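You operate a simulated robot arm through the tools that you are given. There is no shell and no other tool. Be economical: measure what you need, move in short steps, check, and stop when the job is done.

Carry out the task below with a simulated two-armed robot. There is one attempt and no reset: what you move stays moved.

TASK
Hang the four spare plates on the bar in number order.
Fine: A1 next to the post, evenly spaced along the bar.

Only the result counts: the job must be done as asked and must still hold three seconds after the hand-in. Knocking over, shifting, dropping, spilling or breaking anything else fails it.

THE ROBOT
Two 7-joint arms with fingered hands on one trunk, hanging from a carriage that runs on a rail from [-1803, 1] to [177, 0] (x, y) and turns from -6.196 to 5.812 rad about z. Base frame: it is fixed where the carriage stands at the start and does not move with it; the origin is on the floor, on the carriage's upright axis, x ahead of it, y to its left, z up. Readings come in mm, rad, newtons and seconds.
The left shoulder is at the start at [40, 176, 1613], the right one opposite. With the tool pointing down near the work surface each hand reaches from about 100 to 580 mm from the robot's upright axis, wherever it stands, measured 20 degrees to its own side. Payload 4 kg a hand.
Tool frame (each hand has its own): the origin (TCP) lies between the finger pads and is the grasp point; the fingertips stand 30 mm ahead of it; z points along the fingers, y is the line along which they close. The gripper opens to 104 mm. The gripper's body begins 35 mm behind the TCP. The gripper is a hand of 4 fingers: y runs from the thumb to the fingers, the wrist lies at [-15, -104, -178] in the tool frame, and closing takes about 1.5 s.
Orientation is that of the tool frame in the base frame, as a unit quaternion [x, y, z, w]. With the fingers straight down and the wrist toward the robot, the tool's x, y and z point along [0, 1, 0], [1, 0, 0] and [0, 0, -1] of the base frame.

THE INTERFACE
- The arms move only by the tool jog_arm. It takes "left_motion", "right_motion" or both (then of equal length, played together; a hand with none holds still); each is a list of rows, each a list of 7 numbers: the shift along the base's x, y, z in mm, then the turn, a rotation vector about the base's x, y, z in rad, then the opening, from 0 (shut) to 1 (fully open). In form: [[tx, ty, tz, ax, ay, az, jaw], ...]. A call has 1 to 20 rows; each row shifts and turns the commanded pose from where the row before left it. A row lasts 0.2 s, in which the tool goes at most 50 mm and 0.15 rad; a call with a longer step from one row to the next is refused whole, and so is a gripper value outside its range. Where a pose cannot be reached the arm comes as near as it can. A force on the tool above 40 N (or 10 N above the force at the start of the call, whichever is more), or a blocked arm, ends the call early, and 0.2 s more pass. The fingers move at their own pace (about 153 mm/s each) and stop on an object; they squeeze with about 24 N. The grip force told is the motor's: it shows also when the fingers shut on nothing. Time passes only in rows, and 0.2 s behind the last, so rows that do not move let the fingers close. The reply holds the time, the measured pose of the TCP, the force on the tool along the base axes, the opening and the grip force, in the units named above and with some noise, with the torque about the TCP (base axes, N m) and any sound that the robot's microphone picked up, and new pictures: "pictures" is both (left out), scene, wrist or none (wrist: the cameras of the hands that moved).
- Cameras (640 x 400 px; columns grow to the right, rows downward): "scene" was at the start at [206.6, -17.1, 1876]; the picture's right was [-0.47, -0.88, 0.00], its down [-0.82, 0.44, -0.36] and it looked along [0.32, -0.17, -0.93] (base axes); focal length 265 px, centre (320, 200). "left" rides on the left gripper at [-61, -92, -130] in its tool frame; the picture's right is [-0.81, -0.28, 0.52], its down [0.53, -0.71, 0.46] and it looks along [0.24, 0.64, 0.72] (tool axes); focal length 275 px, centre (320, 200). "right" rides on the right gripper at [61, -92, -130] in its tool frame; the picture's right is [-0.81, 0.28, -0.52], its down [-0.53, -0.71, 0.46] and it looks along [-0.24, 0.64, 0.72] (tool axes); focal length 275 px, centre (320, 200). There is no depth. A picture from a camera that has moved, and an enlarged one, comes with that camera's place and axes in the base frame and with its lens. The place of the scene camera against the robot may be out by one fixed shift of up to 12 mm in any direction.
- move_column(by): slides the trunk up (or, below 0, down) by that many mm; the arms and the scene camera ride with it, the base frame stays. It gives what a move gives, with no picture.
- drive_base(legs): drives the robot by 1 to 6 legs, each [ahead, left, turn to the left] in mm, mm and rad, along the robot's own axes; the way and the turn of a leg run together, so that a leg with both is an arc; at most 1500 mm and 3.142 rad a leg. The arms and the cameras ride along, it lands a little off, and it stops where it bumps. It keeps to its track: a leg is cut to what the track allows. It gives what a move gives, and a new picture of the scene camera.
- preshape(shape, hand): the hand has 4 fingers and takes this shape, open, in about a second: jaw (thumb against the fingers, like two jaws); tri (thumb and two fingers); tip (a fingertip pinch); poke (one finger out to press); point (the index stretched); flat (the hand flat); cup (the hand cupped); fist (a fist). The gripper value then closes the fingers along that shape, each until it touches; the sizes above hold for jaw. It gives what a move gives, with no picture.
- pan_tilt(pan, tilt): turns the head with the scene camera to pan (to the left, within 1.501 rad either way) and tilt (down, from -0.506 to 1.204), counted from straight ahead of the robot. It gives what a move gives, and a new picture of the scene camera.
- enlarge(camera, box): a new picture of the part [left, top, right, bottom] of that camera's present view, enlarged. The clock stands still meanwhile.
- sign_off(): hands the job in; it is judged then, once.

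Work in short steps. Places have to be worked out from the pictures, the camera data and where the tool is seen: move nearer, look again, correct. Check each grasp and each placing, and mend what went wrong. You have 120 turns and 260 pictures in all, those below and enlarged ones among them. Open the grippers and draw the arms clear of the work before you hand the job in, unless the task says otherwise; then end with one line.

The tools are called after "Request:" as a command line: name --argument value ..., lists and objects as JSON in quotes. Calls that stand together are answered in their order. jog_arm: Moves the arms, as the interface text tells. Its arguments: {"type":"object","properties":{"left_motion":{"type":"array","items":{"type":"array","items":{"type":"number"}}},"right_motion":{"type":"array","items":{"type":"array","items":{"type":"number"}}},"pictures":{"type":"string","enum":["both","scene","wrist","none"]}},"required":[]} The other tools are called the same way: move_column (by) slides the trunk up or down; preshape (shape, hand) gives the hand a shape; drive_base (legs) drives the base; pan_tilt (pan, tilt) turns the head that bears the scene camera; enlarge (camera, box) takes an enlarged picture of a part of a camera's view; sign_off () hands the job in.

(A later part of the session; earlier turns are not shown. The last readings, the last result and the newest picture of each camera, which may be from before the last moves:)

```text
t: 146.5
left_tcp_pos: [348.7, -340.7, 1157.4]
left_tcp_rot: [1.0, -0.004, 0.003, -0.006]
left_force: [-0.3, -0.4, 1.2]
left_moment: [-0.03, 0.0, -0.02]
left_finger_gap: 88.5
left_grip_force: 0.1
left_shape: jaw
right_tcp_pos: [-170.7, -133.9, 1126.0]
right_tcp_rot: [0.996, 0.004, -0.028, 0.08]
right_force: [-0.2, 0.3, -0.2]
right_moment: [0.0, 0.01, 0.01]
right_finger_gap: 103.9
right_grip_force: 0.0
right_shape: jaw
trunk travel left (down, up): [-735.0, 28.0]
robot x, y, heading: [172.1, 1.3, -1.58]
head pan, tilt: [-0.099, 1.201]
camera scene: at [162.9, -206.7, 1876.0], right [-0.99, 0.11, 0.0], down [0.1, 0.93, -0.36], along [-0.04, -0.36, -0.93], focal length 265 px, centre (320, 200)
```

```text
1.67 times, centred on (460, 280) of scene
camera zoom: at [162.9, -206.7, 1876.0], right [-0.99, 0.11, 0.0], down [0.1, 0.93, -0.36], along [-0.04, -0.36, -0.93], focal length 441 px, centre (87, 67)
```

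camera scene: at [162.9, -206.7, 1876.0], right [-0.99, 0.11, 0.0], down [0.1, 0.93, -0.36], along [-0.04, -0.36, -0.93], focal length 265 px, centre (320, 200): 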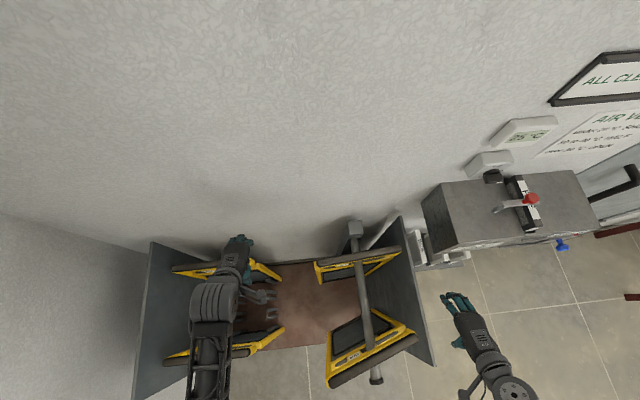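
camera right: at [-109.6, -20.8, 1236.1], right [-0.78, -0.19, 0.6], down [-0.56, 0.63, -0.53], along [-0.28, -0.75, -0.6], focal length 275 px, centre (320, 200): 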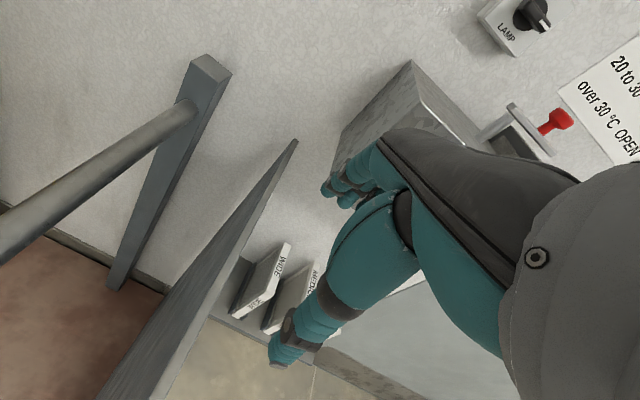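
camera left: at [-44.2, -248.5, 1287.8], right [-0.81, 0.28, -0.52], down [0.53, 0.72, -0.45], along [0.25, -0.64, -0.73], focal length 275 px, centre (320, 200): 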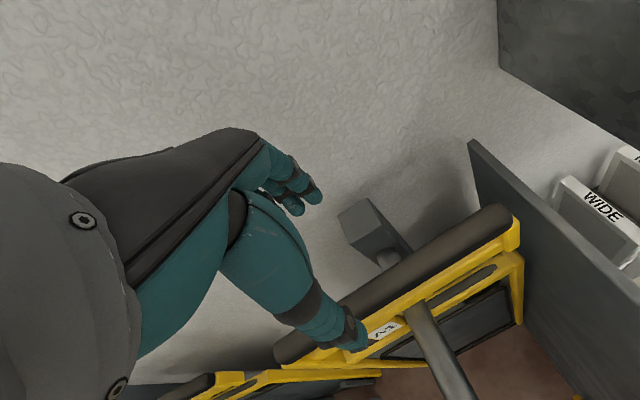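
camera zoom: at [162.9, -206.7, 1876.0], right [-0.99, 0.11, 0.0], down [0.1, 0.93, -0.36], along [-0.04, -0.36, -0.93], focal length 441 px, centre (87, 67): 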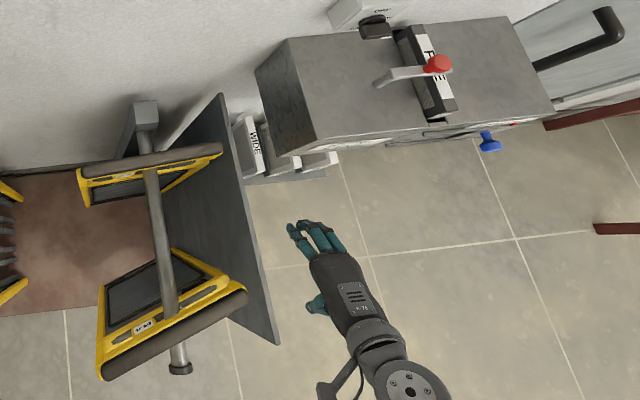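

B4 hangs yawed ~20° (it settled on its nub) – I'll reseat it later. Now B2: turn slightly (+0.12) for reach at small |y|, then move over it and look.

Request:
drive_base --legs '[[0, 0, 0.13]]'

Request:
jog_arm --left_motion '[[15, 20, 0, 0, 0, -0.03, 0.85], [15, 20, 0, 0, 0, -0.03, 0.85], [15, 20, -10, 0, 0, -0.03, 0.85], [15, 20, -10, 0, 0, -0.03, 0.85], [15, 20, -10, 0, 0, 0, 0.85], [15, 20, -10, 0, 0, 0, 0.85], [15, 20, -10, 0, 0, 0, 0.85], [15, 20, -15, 0, 0, 0, 0.85], [15, 20, -15, 0, 0, 0, 0.85], [15, 20, -15, 0, 0, 0, 0.85], [5, 20, -15, 0, 0, 0, 0.85], [0, 10, -20, 0, 0, 0, 0.85], [0, 0, 0, 0, 0, 0, 0.85]]' --pictures "wrist"

```text
t: 147.5
left_tcp_pos: [389.3, -315.6, 1158.6]
left_tcp_rot: [0.998, 0.06, 0.002, -0.005]
left_force: [0.3, -0.3, 0.1]
left_moment: [-0.01, 0.02, -0.01]
left_finger_gap: 88.8
left_grip_force: 0.1
left_shape: jaw
right_tcp_pos: [-151.1, -176.4, 1127.1]
right_tcp_rot: [0.994, 0.067, -0.022, 0.082]
right_force: [-0.1, 0.0, -0.4]
right_moment: [0.03, -0.05, 0.03]
right_finger_gap: 103.8
right_grip_force: 0.1
right_shape: jaw
trunk travel left (down, up): [-735.0, 28.0]
robot x, y, heading: [173.3, -1.3, -1.455]
head pan, tilt: [-0.099, 1.201]
camera scene: at [190.4, -205.9, 1876.0], right [-1.0, -0.02, 0.0], down [-0.02, 0.93, -0.36], along [0.01, -0.36, -0.93], focal length 265 px, centre (320, 200)
```

scene: 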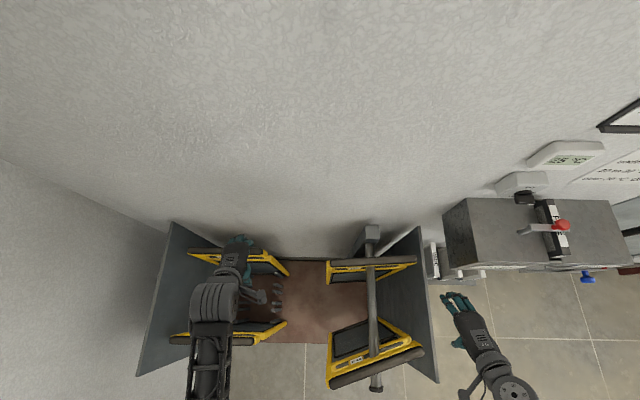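

```text
t: 150.3
left_tcp_pos: [545.9, -87.2, 1025.8]
left_tcp_rot: [1.0, 0.001, 0.002, -0.006]
left_force: [0.3, -0.2, -1.1]
left_moment: [-0.03, -0.02, 0.01]
left_finger_gap: 88.0
left_grip_force: 0.0
left_shape: jaw
right_tcp_pos: [-150.6, -175.5, 1125.4]
right_tcp_rot: [0.994, 0.067, -0.024, 0.082]
right_force: [-0.6, -0.3, -0.5]
right_moment: [-0.01, 0.0, -0.02]
right_finger_gap: 103.8
right_grip_force: 0.0
right_shape: jaw
trunk travel left (down, up): [-735.0, 28.0]
robot x, y, heading: [175.2, -2.5, -1.457]
head pan, tilt: [-0.099, 1.201]
camera left: at [484.3, 4.6, 1156.5], right [-0.81, 0.28, -0.52], down [0.53, 0.72, -0.45], along [0.25, -0.64, -0.73], focal length 275 px, centre (320, 200)
```

left: 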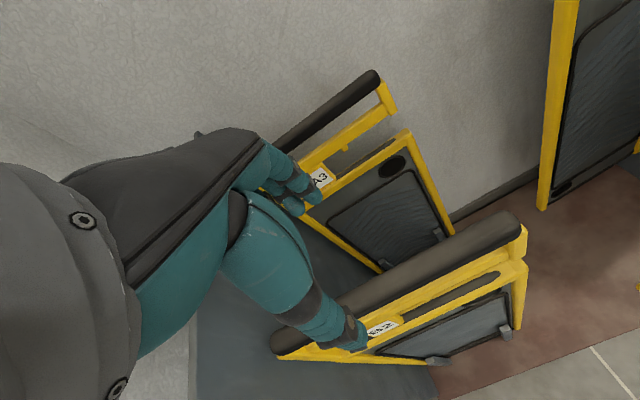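

Aligned as with the others. Lower to z≈869 and grip.

Request:
jog_arm --left_motion '[[0, 0, -25, 0, 0, 0, 0.85], [0, 0, -35, 0, 0, 0, 0.85], [0, 0, -35, 0, 0, 0, 0.85], [0, 0, -30, 0, 0, 0, 0.85], [0, 0, -20, 0, 0, 0, 0.85], [0, 0, -11, 0, 0, 0, 0.85], [0, 0, 0, 0, 0, 0, 0.5], [0, 0, 0, 0, 0, 0, 0.3], [0, 0, 0, 0, 0, 0, 0.1], [0, 0, 0, 0, 0, 0, 0], [0, 0, 0, 0, 0, 0, 0], [0, 0, 0, 0, 0, 0, 0], [0, 0, 0, 0, 0, 0, 0], [0, 0, 0, 0, 0, 0, 0]]' --pictures "wrist"

```text
t: 153.3
left_tcp_pos: [543.9, -86.0, 872.8]
left_tcp_rot: [1.0, 0.0, 0.002, -0.005]
left_force: [0.5, 0.3, -0.1]
left_moment: [-0.08, -0.02, 0.0]
left_finger_gap: 11.9
left_grip_force: 24.0
left_shape: jaw
right_tcp_pos: [-151.8, -176.2, 1126.2]
right_tcp_rot: [0.994, 0.067, -0.023, 0.082]
right_force: [-0.4, 0.4, 0.2]
right_moment: [0.0, 0.02, 0.01]
right_finger_gap: 103.8
right_grip_force: 0.1
right_shape: jaw
trunk travel left (down, up): [-735.0, 28.0]
robot x, y, heading: [173.4, -2.0, -1.453]
head pan, tilt: [-0.099, 1.201]
camera left: at [482.4, 5.2, 1002.5], right [-0.81, 0.28, -0.52], down [0.53, 0.72, -0.45], along [0.25, -0.64, -0.73], focal length 275 px, centre (320, 200)
```

left: 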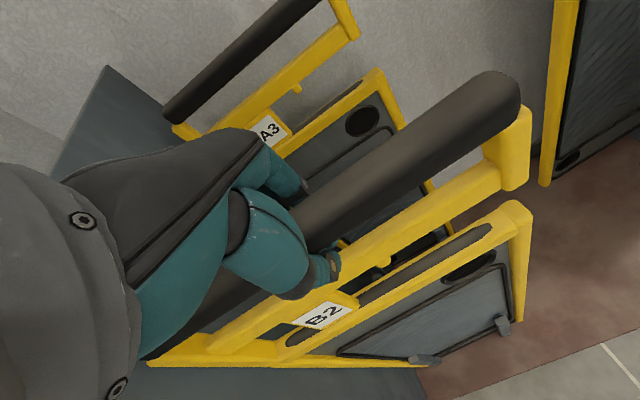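

Gripped. Lift 285 mm.

Request:
jog_arm --left_motion '[[0, 0, 5, 0, 0, 0, 0], [0, 0, 10, 0, 0, 0, 0], [0, 0, 18, 0, 0, 0, 0], [0, 0, 20, 0, 0, 0, 0], [0, 0, 20, 0, 0, 0, 0], [0, 0, 20, 0, 0, 0, 0], [0, 0, 20, 0, 0, 0, 0], [0, 0, 20, 0, 0, 0, 0], [0, 0, 20, 0, 0, 0, 0], [0, 0, 20, 0, 0, 0, 0], [0, 0, 20, 0, 0, 0, 0], [0, 0, 20, 0, 0, 0, 0], [0, 0, 20, 0, 0, 0, 0], [0, 0, 20, 0, 0, 0, 0], [0, 0, 20, 0, 0, 0, 0], [0, 0, 10, 0, 0, 0, 0], [0, 0, 5, 0, 0, 0, 0], [0, 0, 0, 0, 0, 0, 0]]' --pictures "wrist"

```text
t: 157.1
left_tcp_pos: [543.1, -85.8, 1160.6]
left_tcp_rot: [1.0, 0.001, 0.002, -0.006]
left_force: [-0.2, -0.1, -11.2]
left_moment: [0.01, 0.03, 0.03]
left_finger_gap: 12.2
left_grip_force: 24.0
left_shape: jaw
right_tcp_pos: [-152.3, -175.4, 1126.4]
right_tcp_rot: [0.994, 0.067, -0.022, 0.083]
right_force: [0.3, -1.0, 0.4]
right_moment: [0.01, 0.0, 0.03]
right_finger_gap: 104.1
right_grip_force: 0.1
right_shape: jaw
trunk travel left (down, up): [-735.0, 28.0]
robot x, y, heading: [171.1, -1.4, -1.452]
head pan, tilt: [-0.099, 1.201]
camera left: at [483.5, 4.7, 1289.5], right [-0.81, 0.28, -0.52], down [0.53, 0.72, -0.45], along [0.25, -0.64, -0.73], focal length 275 px, centre (320, 200)
```

left: 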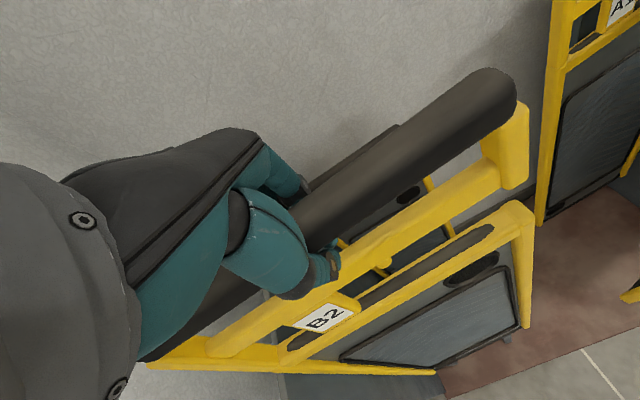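

Drive −x 120, turn back −0.118, drive −x another 105, keeping clear of yawed B4.

Request:
drive_base --legs '[[-14, -119, 0], [0, 0, -0.118], [0, -100, 0]]'

Request:
jog_arm --left_motion '[[0, -6, -5, 0, 0, 0.03, 0], [0, -12, -10, 0, 0, 0.03, 0], [0, -12, -15, 0, 0, 0.03, 0], [0, -12, -15, 0, 0, 0.028, 0], [0, -12, -15, 0, 0, 0, 0], [0, -12, -15, 0, 0, 0, 0], [0, -12, -15, 0, 0, 0, 0], [0, -12, -15, 0, 0, 0, 0], [0, -12, -15, 0, 0, 0, 0], [0, -10, -10, 0, 0, 0, 0], [0, -6, -8, 0, 0, 0, 0], [0, 0, 0, 0, 0, 0, 0], [0, 0, 0, 0, 0, 0, 0]]' --pictures "both"

```text
t: 159.6
left_tcp_pos: [308.9, -127.5, 1159.5]
left_tcp_rot: [0.998, -0.057, 0.002, -0.006]
left_force: [-1.2, -0.7, -11.4]
left_moment: [-0.04, 0.03, -0.02]
left_finger_gap: 13.1
left_grip_force: 23.8
left_shape: jaw
right_tcp_pos: [-393.0, -136.9, 1125.0]
right_tcp_rot: [0.996, 0.01, -0.027, 0.081]
right_force: [-0.2, -0.6, -0.1]
right_moment: [-0.03, -0.01, 0.01]
right_finger_gap: 103.9
right_grip_force: 0.1
right_shape: jaw
trunk travel left (down, up): [-735.0, 28.0]
robot x, y, heading: [-52.1, 0.4, -1.57]
head pan, tilt: [-0.099, 1.201]
camera scene: at [-58.0, -206.6, 1876.0], right [-1.0, 0.1, 0.0], down [0.09, 0.93, -0.36], along [-0.04, -0.36, -0.93], focal length 265 px, centre (320, 200)
```

scene: 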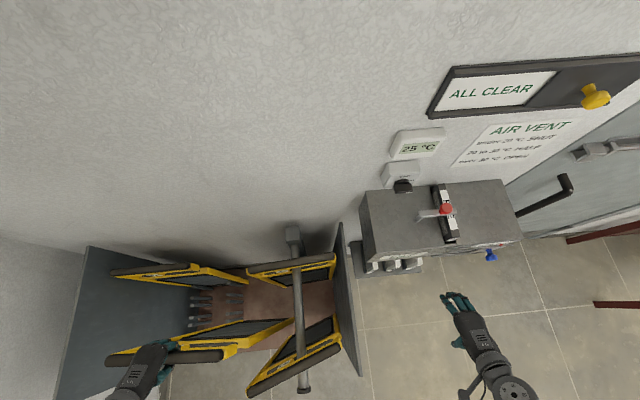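

```text
t: 162.4
left_tcp_pos: [308.7, -244.5, 1020.7]
left_tcp_rot: [1.0, 0.002, 0.002, -0.005]
left_force: [0.3, 0.2, -11.1]
left_moment: [0.07, 0.14, -0.03]
left_finger_gap: 12.5
left_grip_force: 23.8
left_shape: jaw
right_tcp_pos: [-394.0, -135.8, 1126.4]
right_tcp_rot: [0.996, 0.009, -0.028, 0.081]
right_force: [-0.9, -0.1, 0.7]
right_moment: [-0.01, 0.01, 0.03]
right_finger_gap: 104.2
right_grip_force: 0.0
right_shape: jaw
trunk travel left (down, up): [-735.0, 28.0]
robot x, y, heading: [-48.2, 3.6, -1.561]
head pan, tilt: [-0.099, 1.201]
camera scene: at [-57.9, -206.5, 1875.9], right [-1.0, 0.1, 0.0], down [0.09, 0.93, -0.36], along [-0.04, -0.36, -0.93], focal length 265 px, centre (320, 200)
camera left: at [247.7, -155.4, 1150.7], right [-0.81, 0.28, -0.52], down [0.53, 0.72, -0.45], along [0.25, -0.64, -0.73], focal length 275 px, centre (320, 200)
```

scene: 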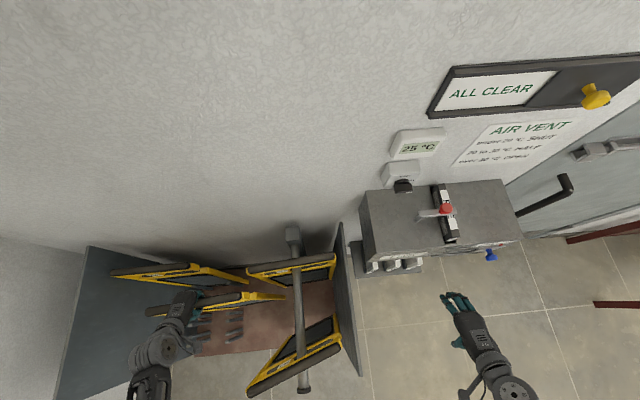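
left: 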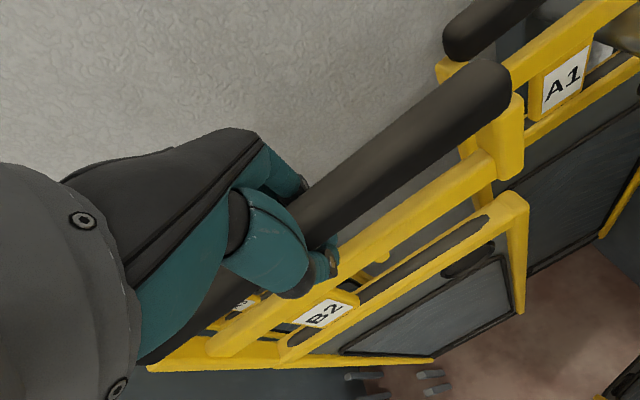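

Overhead view confirms alignment with A1. Drive −x 108 mm, then fine-adjust to y −248, z 1017.

Request:
drive_base --legs '[[0, -108, 0]]'

Request:
jog_arm --left_motion '[[0, -2, -2, 0, 0, 0, 0], [0, -1, -1, 0, 0, 0, 0], [0, 0, 0, 0, 0, 0, 0], [0, 0, 0, 0, 0, 0, 0], [0, 0, 0, 0, 0, 0, 0]]' --pictures "both"

```text
t: 163.6
left_tcp_pos: [199.0, -245.5, 1020.5]
left_tcp_rot: [1.0, 0.002, 0.002, -0.005]
left_force: [-1.1, -0.4, -11.3]
left_moment: [0.04, 0.16, 0.02]
left_finger_gap: 12.7
left_grip_force: 23.8
left_shape: jaw
right_tcp_pos: [-502.8, -136.4, 1126.4]
right_tcp_rot: [0.996, 0.01, -0.028, 0.08]
right_force: [-0.4, 0.5, -0.1]
right_moment: [-0.02, -0.01, 0.0]
right_finger_gap: 104.3
right_grip_force: 0.0
right_shape: jaw
trunk travel left (down, up): [-735.0, 28.0]
robot x, y, heading: [-161.5, 0.5, -1.565]
head pan, tilt: [-0.099, 1.201]
camera scene: at [-166.8, -206.4, 1875.9], right [-1.0, 0.1, 0.0], down [0.09, 0.93, -0.36], along [-0.04, -0.36, -0.93], focal length 265 px, centre (320, 200)
```

scene: 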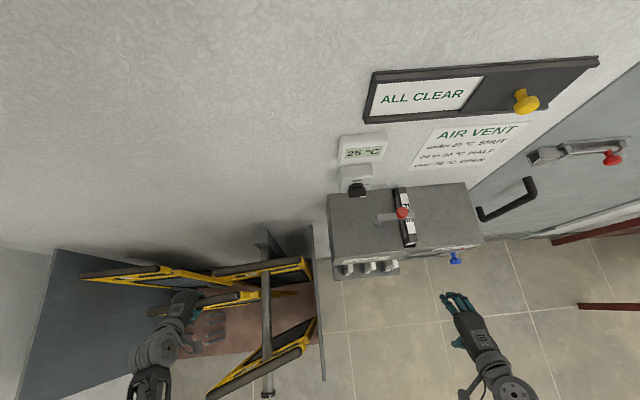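

```text
t: 164.8
left_tcp_pos: [199.1, -247.1, 1018.6]
left_tcp_rot: [1.0, 0.002, 0.0, -0.006]
left_force: [-0.5, -0.3, -10.9]
left_moment: [0.04, 0.27, 0.02]
left_finger_gap: 12.5
left_grip_force: 24.3
left_shape: jaw
right_tcp_pos: [-501.7, -136.5, 1126.8]
right_tcp_rot: [0.996, 0.01, -0.028, 0.081]
right_force: [-0.4, -0.1, 0.5]
right_moment: [0.01, 0.0, 0.04]
right_finger_gap: 104.1
right_grip_force: 0.0
right_shape: jaw
trunk travel left (down, up): [-735.0, 28.0]
robot x, y, heading: [-159.9, -0.1, -1.572]
head pan, tilt: [-0.099, 1.201]
camera scene: at [-166.8, -206.4, 1875.9], right [-1.0, 0.1, 0.0], down [0.09, 0.93, -0.36], along [-0.04, -0.36, -0.93], focal length 265 px, centre (320, 200)
camera left: at [138.6, -157.8, 1147.8], right [-0.81, 0.28, -0.52], down [0.53, 0.72, -0.45], along [0.25, -0.64, -0.73], focal length 275 px, centre (320, 200)
```

scene: 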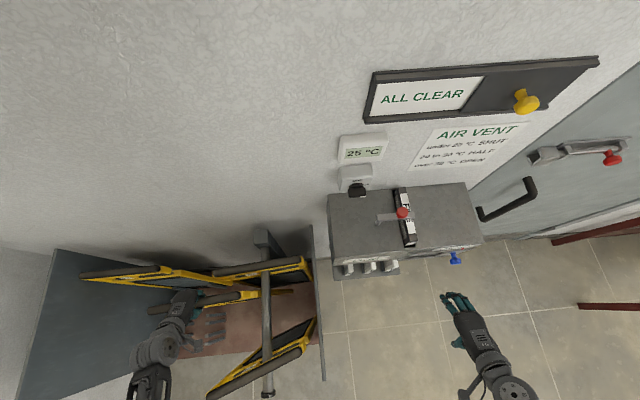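
left: 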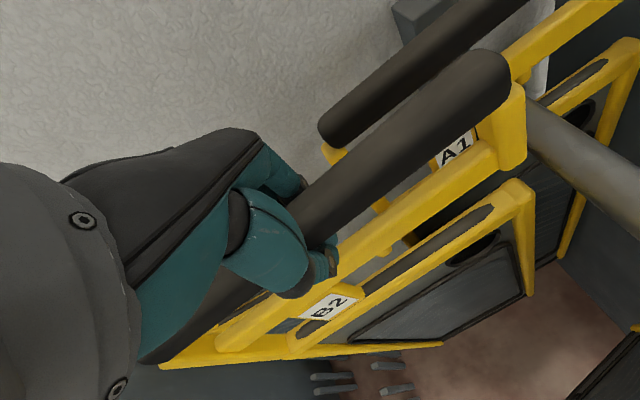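

Slight near-up tilt only. Advance 80 mm at z≈1016.

Request:
jog_arm --left_motion '[[-3, 0, -2, 0, 0, 0, 0], [-4, 0, 0, 0, 0, 0, 0], [-5, 0, 0, 0, 0, 0, 0], [-5, 0, 0, 0, 0, 0, 0], [-5, 0, 0, 0, 0, 0, 0], [-5, 0, 0, 0, 0, 0, 0], [-5, 0, 0, 0, 0, 0, 0], [-5, 0, 0, 0, 0, 0, 0], [-5, 0, 0, 0, 0, 0, 0], [-5, 0, 0, 0, 0, 0, 0], [-5, 0, 0, 0, 0, 0, 0], [-5, 0, 0, 0, 0, 0, 0], [-5, 0, 0, 0, 0, 0, 0], [-5, 0, 0, 0, 0, 0, 0], [-5, 0, 0, 0, 0, 0, 0], [-5, 0, 0, 0, 0, 0, 0], [-3, 0, 0, 0, 0, 0, 0], [0, 0, 0, 0, 0, 0, 0]]' --pictures "wrist"

```text
t: 168.6
left_tcp_pos: [120.5, -248.8, 1015.8]
left_tcp_rot: [1.0, 0.001, 0.002, -0.004]
left_force: [-0.4, -0.1, -10.4]
left_moment: [-0.04, 0.04, 0.0]
left_finger_gap: 12.4
left_grip_force: 23.7
left_shape: jaw
right_tcp_pos: [-501.8, -135.6, 1126.8]
right_tcp_rot: [0.996, 0.009, -0.028, 0.081]
right_force: [0.8, 0.0, -0.5]
right_moment: [-0.01, 0.02, 0.0]
right_finger_gap: 103.9
right_grip_force: 0.1
right_shape: jaw
trunk travel left (down, up): [-735.0, 28.0]
robot x, y, heading: [-158.0, -3.6, -1.568]
head pan, tilt: [-0.099, 1.201]
camera left: at [58.7, -158.6, 1145.4], right [-0.81, 0.28, -0.52], down [0.53, 0.72, -0.45], along [0.25, -0.64, -0.73], focal length 275 px, centre (320, 200)
```

left: 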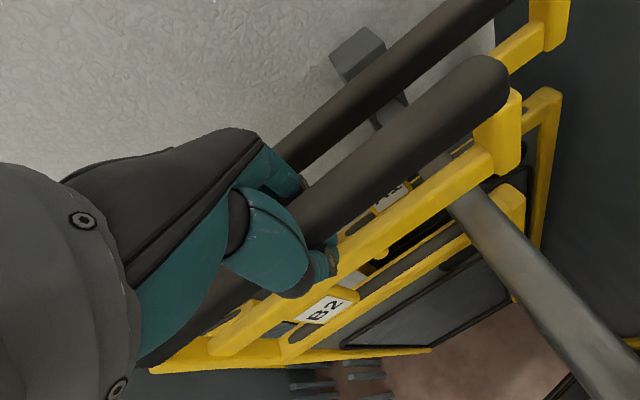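

In the slot. Advance 102 mm to the seat.

Request:
jog_arm --left_motion '[[-3, 0, 0, 0, 0, 0, 0], [-5, 0, 0, 0, 0, 0, 0], [-6, 0, 0, 0, 0, 0, 0], [-6, 0, 0, 0, 0, 0, 0], [-6, 0, 0, 0, 0, 0, 0], [-6, 0, 0, 0, 0, 0, 0], [-6, 0, 0, 0, 0, 0, 0], [-6, 0, 0, 0, 0, 0, 0], [-6, 0, 0, 0, 0, 0, 0], [-6, 0, 0, 0, 0, 0, 0], [-6, 0, 0, 0, 0, 0, 0], [-6, 0, 0, 0, 0, 0, 0], [-6, 0, 0, 0, 0, 0, 0], [-6, 0, 0, 0, 0, 0, 0], [-6, 0, 0, 0, 0, 0, 0], [-6, 0, 0, 0, 0, 0, 0], [-5, 0, 0, 0, 0, 0, 0], [-3, 0, 0, 0, 0, 0, 0], [0, 0, 0, 0, 0, 0, 0]]' --pictures "none"

Request:
enlarge --camera "left" --box '[260, 160, 500, 400]'

```text
t: 172.6
left_tcp_pos: [20.3, -248.8, 1016.1]
left_tcp_rot: [1.0, 0.002, 0.002, -0.006]
left_force: [0.9, 0.5, -11.1]
left_moment: [0.1, -0.02, -0.01]
left_finger_gap: 12.3
left_grip_force: 23.5
left_shape: jaw
right_tcp_pos: [-502.8, -136.6, 1125.9]
right_tcp_rot: [0.996, 0.01, -0.027, 0.081]
right_force: [0.6, -0.2, -0.9]
right_moment: [-0.03, -0.02, 0.0]
right_finger_gap: 104.3
right_grip_force: 0.1
right_shape: jaw
trunk travel left (down, up): [-735.0, 28.0]
robot x, y, heading: [-156.1, 0.3, -1.57]
head pan, tilt: [-0.099, 1.201]
```

```text
1.67 times, centred on (380, 280) of left
camera zoom: at [-41.2, -157.9, 1145.7], right [-0.81, 0.28, -0.52], down [0.53, 0.72, -0.45], along [0.25, -0.64, -0.73], focal length 459 px, centre (220, 67)
```

zoom: 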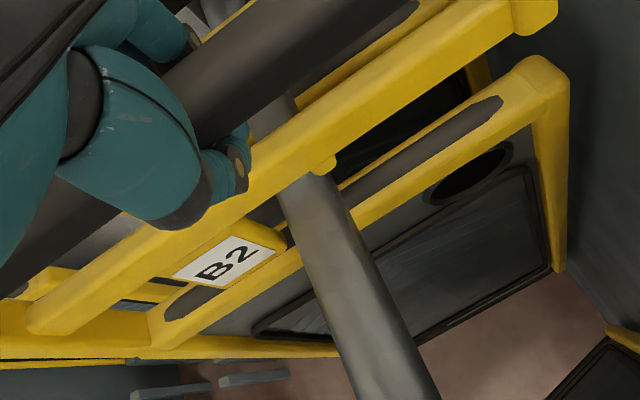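

Move 4 mm more and lower onto the bar.

Request:
jog_arm --left_motion '[[-3, 0, 0, 0, 0, 0, 0], [-1, 0, -3, 0, 0, 0, 0], [0, 0, -4, 0, 0, 0, 0], [0, 0, -4, 0, 0, 0, 0], [0, 0, -3, 0, 0, 0, 0], [0, 0, -3, 0, 0, 0, 0], [0, 0, -2, 0, 0, 0, 0], [0, 0, -2, 0, 0, 0, 0], [0, 0, 0, 0, 0, 0, 0]]' --pictures "none"

Request:
enlarge --camera "left" --box '[260, 160, 500, 400]'

```text
t: 174.6
left_tcp_pos: [18.5, -250.7, 996.3]
left_tcp_rot: [1.0, 0.002, 0.002, -0.004]
left_force: [-0.6, 2.6, 5.8]
left_moment: [-0.01, -0.01, 0.03]
left_finger_gap: 12.3
left_grip_force: 24.4
left_shape: jaw
right_tcp_pos: [-500.4, -136.3, 1126.8]
right_tcp_rot: [0.996, 0.01, -0.028, 0.081]
right_force: [0.8, 0.1, 0.4]
right_moment: [0.01, -0.01, 0.0]
right_finger_gap: 104.1
right_grip_force: 0.0
right_shape: jaw
trunk travel left (down, up): [-735.0, 28.0]
robot x, y, heading: [-158.5, 0.4, -1.571]
head pan, tilt: [-0.099, 1.201]
```

```text
1.67 times, centred on (380, 280) of left
camera zoom: at [-44.6, -159.7, 1125.7], right [-0.81, 0.28, -0.52], down [0.53, 0.72, -0.45], along [0.25, -0.64, -0.73], focal length 459 px, centre (220, 67)
```

zoom: 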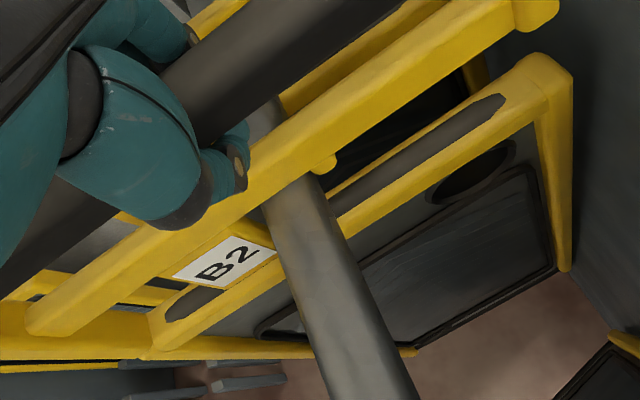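

Seated between nub and tag with the bar carrying it. Release and withdraw.

Request:
jog_arm --left_motion '[[0, 1, 1, 0, 0, 0, 0.05], [0, 0, 0, 0, 0, 0, 0.2], [0, 0, 0, 0, 0, 0, 0.4], [0, 0, 0, 0, 0, 0, 0.6], [0, 0, 0, 0, 0, 0, 0.75], [0, 0, 0, 0, 0, 0, 0.75], [0, 0, 0, 0, 0, 0, 0.75], [0, 0, 10, 0, 0, 0, 0.75], [0, 0, 15, 0, 0, 0, 0.75], [0, 0, 20, 0, 0, 0, 0.75], [0, 0, 20, 0, 0, 0, 0.75], [0, 0, 25, 0, 0, 0, 0.75], [0, 0, 25, 0, 0, 0, 0.75], [0, 0, 25, 0, 0, 0, 0.85], [0, 0, 25, 0, 0, 0, 0.85]]' --pictures "both"

Request:
enlarge --camera "scene" --box '[180, 220, 400, 400]'

```text
t: 177.8
left_tcp_pos: [17.2, -249.1, 1163.1]
left_tcp_rot: [1.0, 0.002, 0.002, -0.005]
left_force: [0.0, 0.3, 0.4]
left_moment: [0.01, -0.05, -0.02]
left_finger_gap: 88.3
left_grip_force: 0.0
left_shape: jaw
right_tcp_pos: [-501.1, -136.6, 1126.4]
right_tcp_rot: [0.996, 0.01, -0.028, 0.08]
right_force: [0.7, 0.6, 0.2]
right_moment: [0.0, 0.01, 0.03]
right_finger_gap: 104.2
right_grip_force: 0.2
right_shape: jaw
trunk travel left (down, up): [-735.0, 28.0]
robot x, y, heading: [-156.0, -2.2, -1.571]
head pan, tilt: [-0.099, 1.201]
camera scene: at [-166.5, -206.5, 1876.0], right [-1.0, 0.1, 0.0], down [0.09, 0.93, -0.36], along [-0.04, -0.36, -0.93], focal length 265 px, centre (320, 200)
camera left: at [-43.7, -157.7, 1292.5], right [-0.81, 0.28, -0.52], down [0.53, 0.72, -0.45], along [0.25, -0.64, -0.73], focal length 275 px, centre (320, 200)
```

scene: 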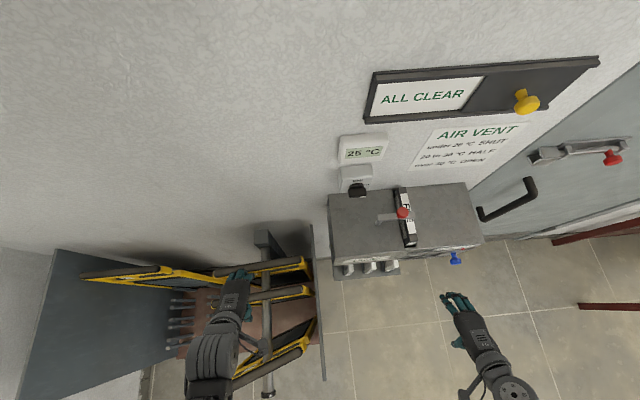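
left: 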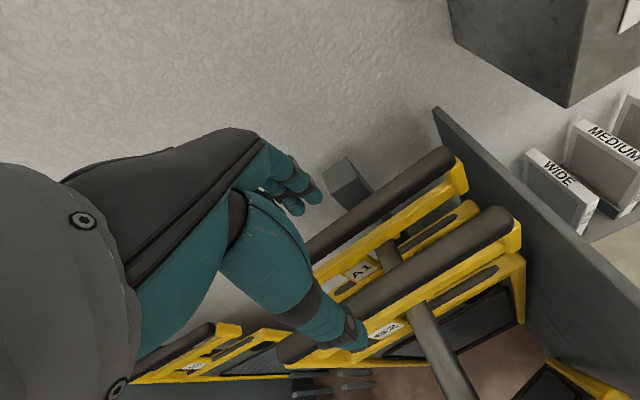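

```text
2.22 times, centred on (290, 310) of scene
camera zoom: at [-166.5, -206.5, 1876.0], right [-1.0, 0.1, 0.0], down [0.09, 0.93, -0.36], along [-0.04, -0.36, -0.93], focal length 589 px, centre (387, -44)
```

zoom: 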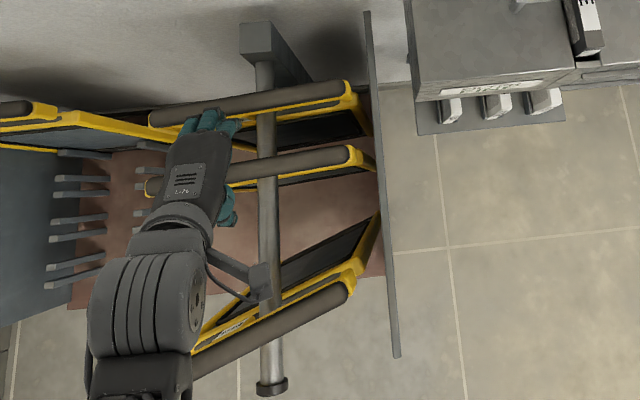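

A1 and B2 are parallel and seated. Now reseat B4 (yawed ≈ +0.28 rad). Turning the base needs room for the right hand, so I first pull it back from the wall box.

Request:
jog_arm --right_motion '[[-3, 10, 0, 0, 0, -0.05, 1], [-3, 10, 0, 0, 0, -0.05, 1], [-3, 10, 0, 0, 0, -0.05, 1], [-3, 10, 0, 0, 0, -0.05, 1], [-3, 10, 0, 0, 0, -0.05, 1], [-3, 10, 0, 0, 0, -0.05, 1], [-3, 10, 0, 0, 0, -0.05, 1], [-3, 10, 0, 0, 0, -0.05, 1]]' --pictures "scene"

```text
t: 178.6
left_tcp_pos: [16.3, -247.7, 1162.6]
left_tcp_rot: [1.0, 0.001, 0.002, -0.005]
left_force: [0.0, 0.7, -0.1]
left_moment: [-0.03, 0.01, 0.02]
left_finger_gap: 88.3
left_grip_force: 0.1
left_shape: jaw
right_tcp_pos: [-526.9, -120.1, 1126.0]
right_tcp_rot: [0.996, 0.018, -0.054, 0.07]
right_force: [0.4, -0.1, 0.4]
right_moment: [0.03, -0.01, 0.03]
right_finger_gap: 104.0
right_grip_force: 0.0
right_shape: jaw
right hand out of reach, approached as far as the arm can: row 2, 3
trunk travel left (down, up): [-735.0, 28.0]
robot x, y, heading: [-156.7, 0.8, -1.564]
head pan, tilt: [-0.099, 1.201]
stopped in row 3 (right hand): the arm was blocked; the commanded pose is now the measured one
camera scene: at [-166.6, -206.6, 1876.0], right [-1.0, 0.1, 0.0], down [0.09, 0.93, -0.36], along [-0.04, -0.36, -0.93], focal length 265 px, centre (320, 200)
```

scene: 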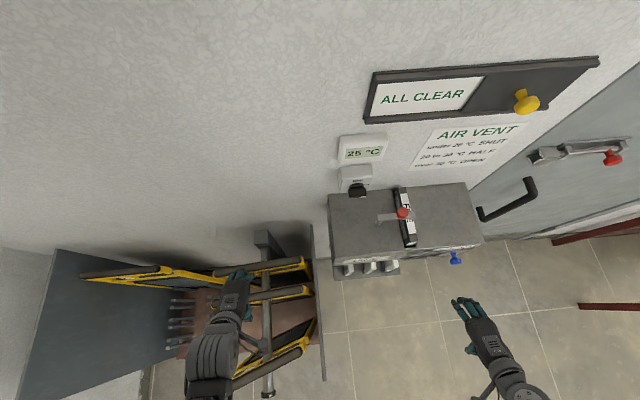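

I'll grip it with the hand straight; closing the fingers should square the plate. Turn +0.2 and move above B4 (≈ x 31, y −49).

Request:
drive_base --legs '[[0, 0, 0.2]]'

Request:
jog_arm --left_motion '[[-3, 15, 0, 0, 0, -0.03, 0.95], [-3, 15, 0, 0, 0, -0.03, 0.95], [-3, 15, 0, 0, 0, -0.03, 0.95], [-3, 15, 0, 0, 0, -0.03, 0.95], [-3, 15, 0, 0, 0, -0.03, 0.95], [-3, 15, 0, 0, 0, -0.03, 0.95], [-3, 15, 0, 0, 0, -0.02, 0.95], [-3, 15, 0, 0, 0, 0, 0.95], [-3, 15, 0, 0, 0, 0, 0.95], [-3, 15, 0, 0, 0, 0, 0.95], [0, 9, 0, 0, 0, 0, 0.95], [0, 0, 0, 0, 0, 0, 0.95]]' --pictures "both"

```text
t: 179.7
left_tcp_pos: [64.1, -207.3, 1163.7]
left_tcp_rot: [0.994, 0.105, 0.002, -0.005]
left_force: [-0.4, 0.4, 0.0]
left_moment: [0.02, 0.01, -0.02]
left_finger_gap: 88.2
left_grip_force: 0.0
left_shape: jaw
right_tcp_pos: [-495.9, -193.1, 1125.1]
right_tcp_rot: [0.989, 0.12, -0.046, 0.076]
right_force: [0.2, -0.1, 0.1]
right_moment: [-0.01, -0.01, -0.04]
right_finger_gap: 104.0
right_grip_force: 0.1
right_shape: jaw
trunk travel left (down, up): [-735.0, 28.0]
robot x, y, heading: [-160.9, 4.7, -1.359]
head pan, tilt: [-0.099, 1.201]
camera scene: at [-122.3, -203.0, 1876.0], right [-0.99, -0.11, 0.0], down [-0.1, 0.93, -0.36], along [0.04, -0.36, -0.93], focal length 265 px, centre (320, 200)
```

scene: 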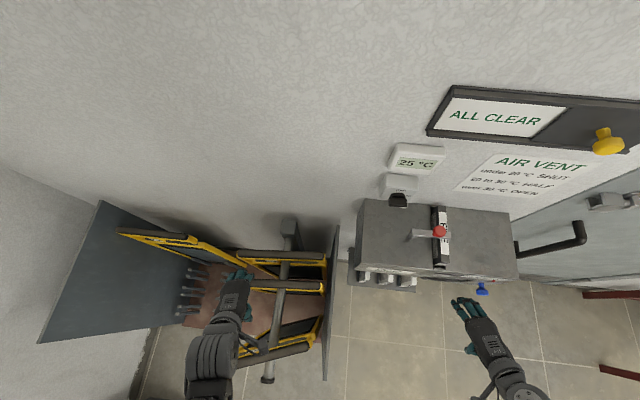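

```text
t: 182.3
left_tcp_pos: [34.7, -49.4, 1162.9]
left_tcp_rot: [1.0, 0.005, 0.002, -0.005]
left_force: [-1.0, 0.1, -0.8]
left_moment: [0.01, -0.02, 0.01]
left_finger_gap: 99.2
left_grip_force: 0.2
left_shape: jaw
right_tcp_pos: [-495.5, -193.9, 1127.3]
right_tcp_rot: [0.989, 0.121, -0.047, 0.076]
right_force: [0.3, -0.5, -0.4]
right_moment: [0.0, 0.0, 0.01]
right_finger_gap: 104.1
right_grip_force: 0.2
right_shape: jaw
trunk travel left (down, up): [-735.0, 28.0]
robot x, y, heading: [-158.2, -0.3, -1.362]
head pan, tilt: [-0.099, 1.201]
camera scene: at [-122.3, -203.0, 1876.0], right [-0.99, -0.11, 0.0], down [-0.1, 0.93, -0.36], along [0.04, -0.36, -0.93], focal length 265 px, centre (320, 200)
camera left: at [-26.7, 41.8, 1292.1], right [-0.81, 0.27, -0.52], down [0.53, 0.72, -0.45], along [0.25, -0.63, -0.73], focal length 275 px, centre (320, 200)
```

scene: 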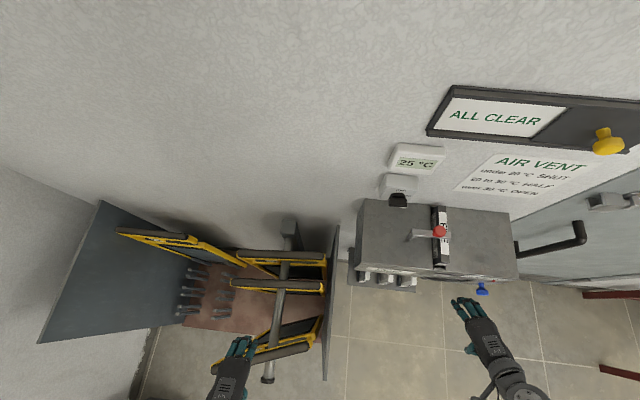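
left: 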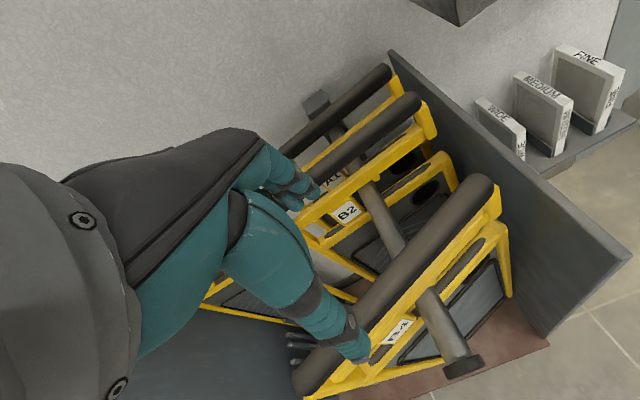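

The handle's middle is right under the hand. Lower to z≈996 and close.

Request:
jog_arm --left_motion '[[0, 0, -25, 0, 0, 0.04, 0.95], [0, 0, -35, 0, 0, 0.04, 0.95], [0, 0, -35, 0, 0, 0.02, 0.95], [0, 0, -35, 0, 0, 0, 0.95], [0, 0, -22, 0, 0, 0, 0.95], [0, 0, -14, 0, 0, 0, 0.95], [0, 0, 0, 0, 0, 0, 0.95]]' --pictures "wrist"

```text
t: 183.9
left_tcp_pos: [34.1, -48.2, 996.4]
left_tcp_rot: [0.998, 0.055, 0.003, -0.005]
left_force: [0.0, 0.6, 0.7]
left_moment: [0.0, -0.02, 0.0]
left_finger_gap: 98.6
left_grip_force: 0.1
left_shape: jaw
right_tcp_pos: [-496.2, -193.3, 1126.1]
right_tcp_rot: [0.989, 0.121, -0.047, 0.076]
right_force: [0.1, -0.2, -0.2]
right_moment: [-0.03, 0.01, 0.0]
right_finger_gap: 104.0
right_grip_force: 0.1
right_shape: jaw
trunk travel left (down, up): [-735.0, 28.0]
robot x, y, heading: [-164.2, 2.5, -1.363]
head pan, tilt: [-0.099, 1.201]
camera left: at [-36.4, 36.0, 1125.9], right [-0.83, 0.19, -0.52], down [0.45, 0.77, -0.45], along [0.31, -0.61, -0.73], focal length 275 px, centre (320, 200)
```

left: 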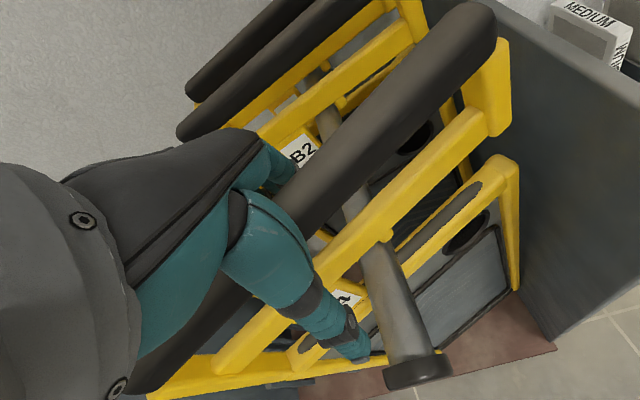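

Close the grip.

Request:
jog_arm --left_motion '[[0, 0, 0, 0, 0, 0, 0.7], [0, 0, 0, 0, 0, 0, 0.5], [0, 0, 0, 0, 0, 0, 0.3], [0, 0, 0, 0, 0, 0, 0.1], [0, 0, 0, 0, 0, 0, 0], [0, 0, 0, 0, 0, 0, 0], [0, 0, 0, 0, 0, 0, 0], [0, 0, 0, 0, 0, 0, 0], [0, 0, 0, 0, 0, 0, 0]]' --pictures "wrist"

```text
t: 185.9
left_tcp_pos: [34.6, -48.8, 997.6]
left_tcp_rot: [0.998, 0.055, 0.002, -0.004]
left_force: [0.6, -1.3, 19.5]
left_moment: [-0.34, 0.03, 0.15]
left_finger_gap: 9.8
left_grip_force: 24.1
left_shape: jaw
right_tcp_pos: [-496.0, -194.8, 1125.5]
right_tcp_rot: [0.989, 0.121, -0.046, 0.077]
right_force: [0.2, -0.4, -0.2]
right_moment: [0.01, -0.05, 0.0]
right_finger_gap: 104.0
right_grip_force: 0.0
right_shape: jaw
trunk travel left (down, up): [-735.0, 28.0]
robot x, y, heading: [-156.5, 1.0, -1.366]
head pan, tilt: [-0.099, 1.201]
camera left: at [-35.9, 34.9, 1126.8], right [-0.83, 0.19, -0.52], down [0.45, 0.77, -0.45], along [0.31, -0.61, -0.73], focal length 275 px, centre (320, 200)
```

left: 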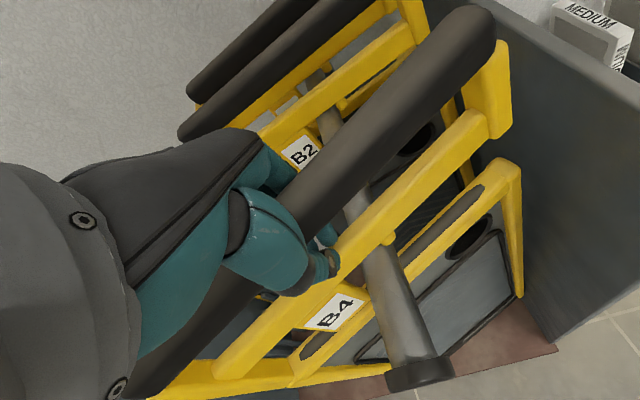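

Gripped. Lift 20 mm, straighten yaw, shift to x≈18, y≈−66, keeping the bar in the slot.

Request:
jog_arm --left_motion '[[0, 0, 4, 0, 0, 0, 0], [0, 0, 4, 0, 0, 0, 0], [0, 0, 4, 0, 0, 0, 0], [0, 0, 4, 0, 0, 0, 0], [0, 0, 2, 0, 0, -0.02, 0], [0, -3, 0, 0, 0, -0.03, 0], [-3, -3, 0, 0, 0, -0.03, 0], [-4, -3, 0, 0, 0, -0.03, 0], [-4, -3, 0, 0, 0, 0, 0], [-4, -3, 0, 0, 0, 0, 0], [-2, -2, 0, 0, 0, 0, 0], [0, 0, 0, 0, 0, 0, 0], [0, 0, 0, 0, 0, 0, 0]]' --pictures "wrist"

Request:
enlarge --camera "left" --box '[260, 160, 500, 400]'

```text
t: 188.7
left_tcp_pos: [17.3, -65.8, 1015.2]
left_tcp_rot: [1.0, -0.001, 0.001, -0.005]
left_force: [-0.3, -0.3, -10.4]
left_moment: [-0.33, -0.07, -0.01]
left_finger_gap: 10.3
left_grip_force: 23.9
left_shape: jaw
right_tcp_pos: [-496.2, -193.3, 1126.2]
right_tcp_rot: [0.989, 0.121, -0.047, 0.076]
right_force: [0.3, 0.4, -0.7]
right_moment: [-0.02, -0.02, -0.02]
right_finger_gap: 103.7
right_grip_force: 0.0
right_shape: jaw
trunk travel left (down, up): [-735.0, 28.0]
robot x, y, heading: [-159.1, -0.6, -1.363]
head pan, tilt: [-0.099, 1.201]
camera left: at [-43.1, 25.3, 1144.1], right [-0.81, 0.28, -0.52], down [0.54, 0.72, -0.45], along [0.25, -0.64, -0.73], focal length 275 px, centre (320, 200)
```

left: 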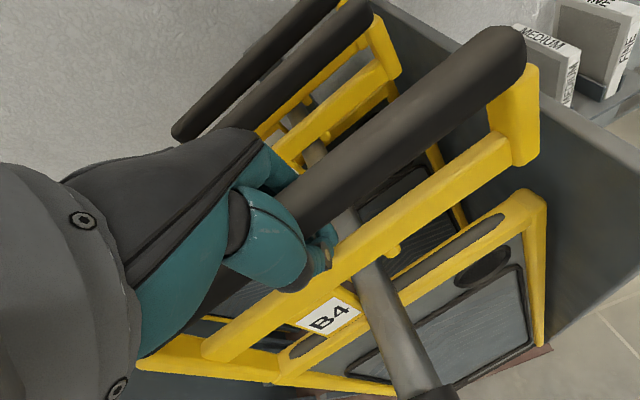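

```text
1.67 times, centred on (380, 280) of left
camera zoom: at [-43.1, 25.3, 1144.1], right [-0.81, 0.28, -0.52], down [0.54, 0.72, -0.45], along [0.25, -0.64, -0.73], focal length 459 px, centre (220, 67)
```

zoom: 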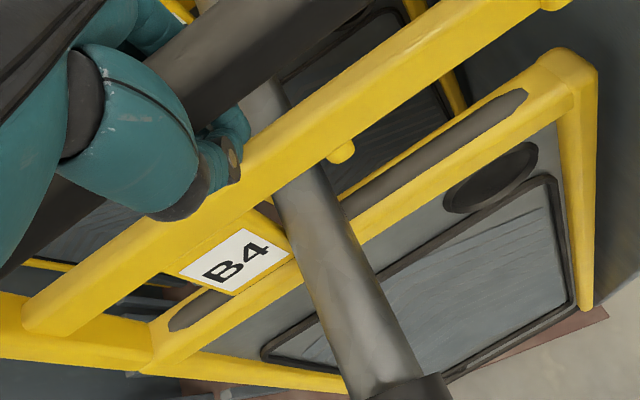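

The bar is a bit too close to the tag side; I move +10 mm in x, then lower.

Request:
jog_arm --left_motion '[[3, 0, 0, 0, 0, 0, 0], [4, 0, 0, 0, 0, 0, 0], [3, 0, 0, 0, 0, 0, 0], [0, 0, -4, 0, 0, 0, 0], [0, 0, -4, 0, 0, 0, 0], [0, 0, -3, 0, 0, 0, 0], [0, 0, -3, 0, 0, 0, 0], [0, 0, -2, 0, 0, 0, 0], [0, 0, -1, 0, 0, 0, 0], [0, 0, 0, 0, 0, 0, 0], [0, 0, 0, 0, 0, 0, 0]]' --pictures "none"

Request:
enlarge --camera "left" --box '[260, 160, 500, 400]'

```text
t: 191.1
left_tcp_pos: [28.4, -64.1, 997.1]
left_tcp_rot: [1.0, 0.0, 0.001, -0.005]
left_force: [-0.2, 0.3, -10.7]
left_moment: [-0.33, 0.01, -0.03]
left_finger_gap: 10.6
left_grip_force: 24.4
left_shape: jaw
right_tcp_pos: [-494.9, -193.8, 1126.4]
right_tcp_rot: [0.989, 0.121, -0.046, 0.076]
right_force: [0.4, -0.5, 0.0]
right_moment: [0.0, -0.02, 0.0]
right_finger_gap: 104.2
right_grip_force: 0.1
right_shape: jaw
trunk travel left (down, up): [-735.0, 28.0]
robot x, y, heading: [-162.9, -1.4, -1.367]
head pan, tilt: [-0.099, 1.201]
```

```text
1.67 times, centred on (380, 280) of left
camera zoom: at [-33.1, 25.8, 1127.0], right [-0.81, 0.28, -0.52], down [0.53, 0.72, -0.45], along [0.25, -0.64, -0.73], focal length 459 px, centre (220, 67)
```

zoom: 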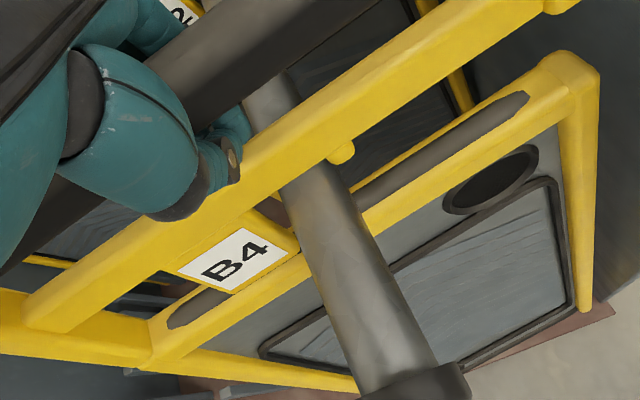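

Well positioned; lower a few mm more until the bar carries it.

Request:
jog_arm --left_motion '[[0, 0, -3, 0, 0, 0, 0], [0, 0, -3, 0, 0, 0, 0], [0, 0, -2, 0, 0, 0, 0], [0, 0, 0, 0, 0, 0, 0]]' --pictures "none"

Request:
enlarge --camera "left" --box '[260, 160, 500, 400]'

```text
t: 192.1
left_tcp_pos: [27.3, -65.6, 990.4]
left_tcp_rot: [1.0, 0.0, 0.002, -0.005]
left_force: [1.0, -0.2, -7.9]
left_moment: [-0.33, -0.02, 0.02]
left_finger_gap: 10.3
left_grip_force: 23.9
left_shape: jaw
right_tcp_pos: [-495.9, -193.7, 1125.7]
right_tcp_rot: [0.989, 0.121, -0.046, 0.076]
right_force: [0.4, -0.8, -0.3]
right_moment: [0.03, 0.0, 0.02]
right_finger_gap: 103.9
right_grip_force: 0.1
right_shape: jaw
trunk travel left (down, up): [-735.0, 28.0]
robot x, y, heading: [-159.7, 0.1, -1.367]
head pan, tilt: [-0.099, 1.201]
```

```text
1.67 times, centred on (380, 280) of left
camera zoom: at [-33.9, 25.8, 1119.4], right [-0.81, 0.28, -0.52], down [0.53, 0.72, -0.45], along [0.25, -0.64, -0.73], focal length 459 px, centre (220, 67)
```

zoom: 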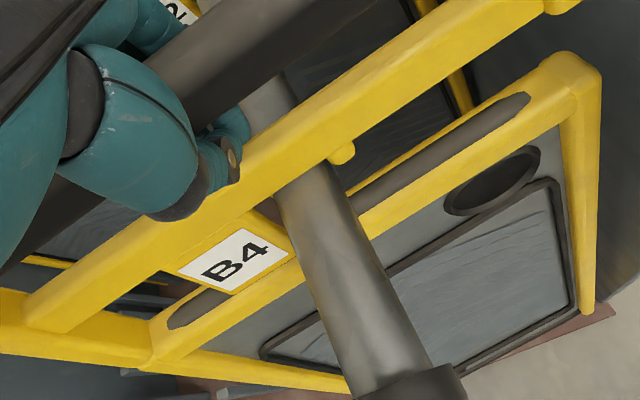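

Contact begins; 3 mm more, then release and withdraw.

Request:
jog_arm --left_motion '[[0, 0, -2, 0, 0, 0, 0], [0, 0, -1, 0, 0, 0, 0], [0, 0, 0, 0, 0, 0, 0.05], [0, 0, 0, 0, 0, 0, 0.2], [0, 0, 0, 0, 0, 0, 0.4], [0, 0, 0, 0, 0, 0, 0.6], [0, 0, 0, 0, 0, 0, 0.75], [0, 0, 0, 0, 0, 0, 0.8], [0, 0, 0, 0, 0, 0, 0.8], [0, 0, 10, 0, 0, 0, 0.8], [0, 0, 15, 0, 0, 0, 0.8], [0, 0, 20, 0, 0, 0, 0.8], [0, 0, 20, 0, 0, 0, 0.8], [0, 0, 25, 0, 0, 0, 0.8], [0, 0, 25, 0, 0, 0, 0.8], [0, 0, 25, 0, 0, 0, 0.85], [0, 0, 25, 0, 0, 0, 0.85]]' --pictures "both"

Request:
enlarge --camera "scene" --box '[180, 220, 400, 400]'

```text
t: 195.7
left_tcp_pos: [28.5, -67.5, 1152.3]
left_tcp_rot: [1.0, 0.0, 0.001, -0.005]
left_force: [-0.1, 0.3, 0.5]
left_moment: [0.0, 0.0, 0.01]
left_finger_gap: 88.4
left_grip_force: 0.1
left_shape: jaw
right_tcp_pos: [-495.1, -194.0, 1126.1]
right_tcp_rot: [0.989, 0.12, -0.047, 0.076]
right_force: [0.9, 0.2, 0.2]
right_moment: [-0.01, -0.01, 0.01]
right_finger_gap: 103.8
right_grip_force: 0.1
right_shape: jaw
trunk travel left (down, up): [-735.0, 28.0]
robot x, y, heading: [-157.6, -0.1, -1.367]
head pan, tilt: [-0.099, 1.201]
camera scene: at [-122.2, -203.0, 1876.0], right [-0.99, -0.11, 0.0], down [-0.1, 0.93, -0.36], along [0.04, -0.36, -0.93], focal length 265 px, centre (320, 200)
camera left: at [-32.9, 23.8, 1281.7], right [-0.81, 0.28, -0.52], down [0.53, 0.72, -0.45], along [0.25, -0.64, -0.73], focal length 275 px, centre (320, 200)
```

scene: 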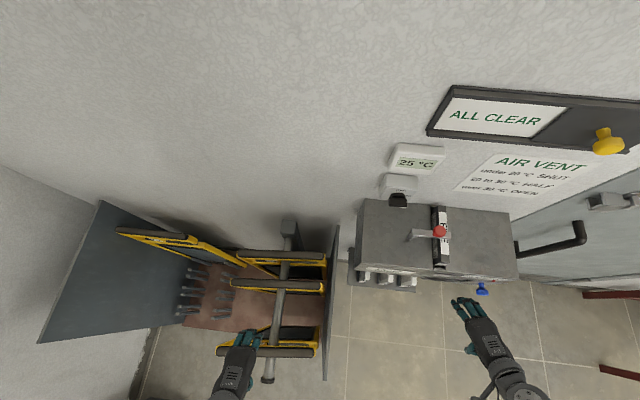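
left: 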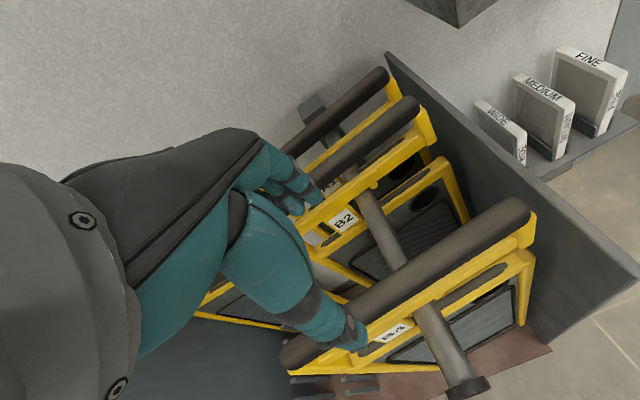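

```text
2.22 times, centred on (290, 310) of scene
camera zoom: at [-122.2, -203.0, 1876.0], right [-0.99, -0.11, 0.0], down [-0.1, 0.93, -0.36], along [0.04, -0.36, -0.93], focal length 589 px, centre (387, -44)
```

zoom: 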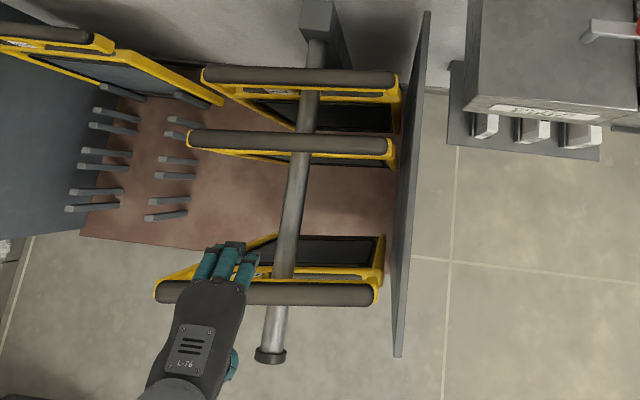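

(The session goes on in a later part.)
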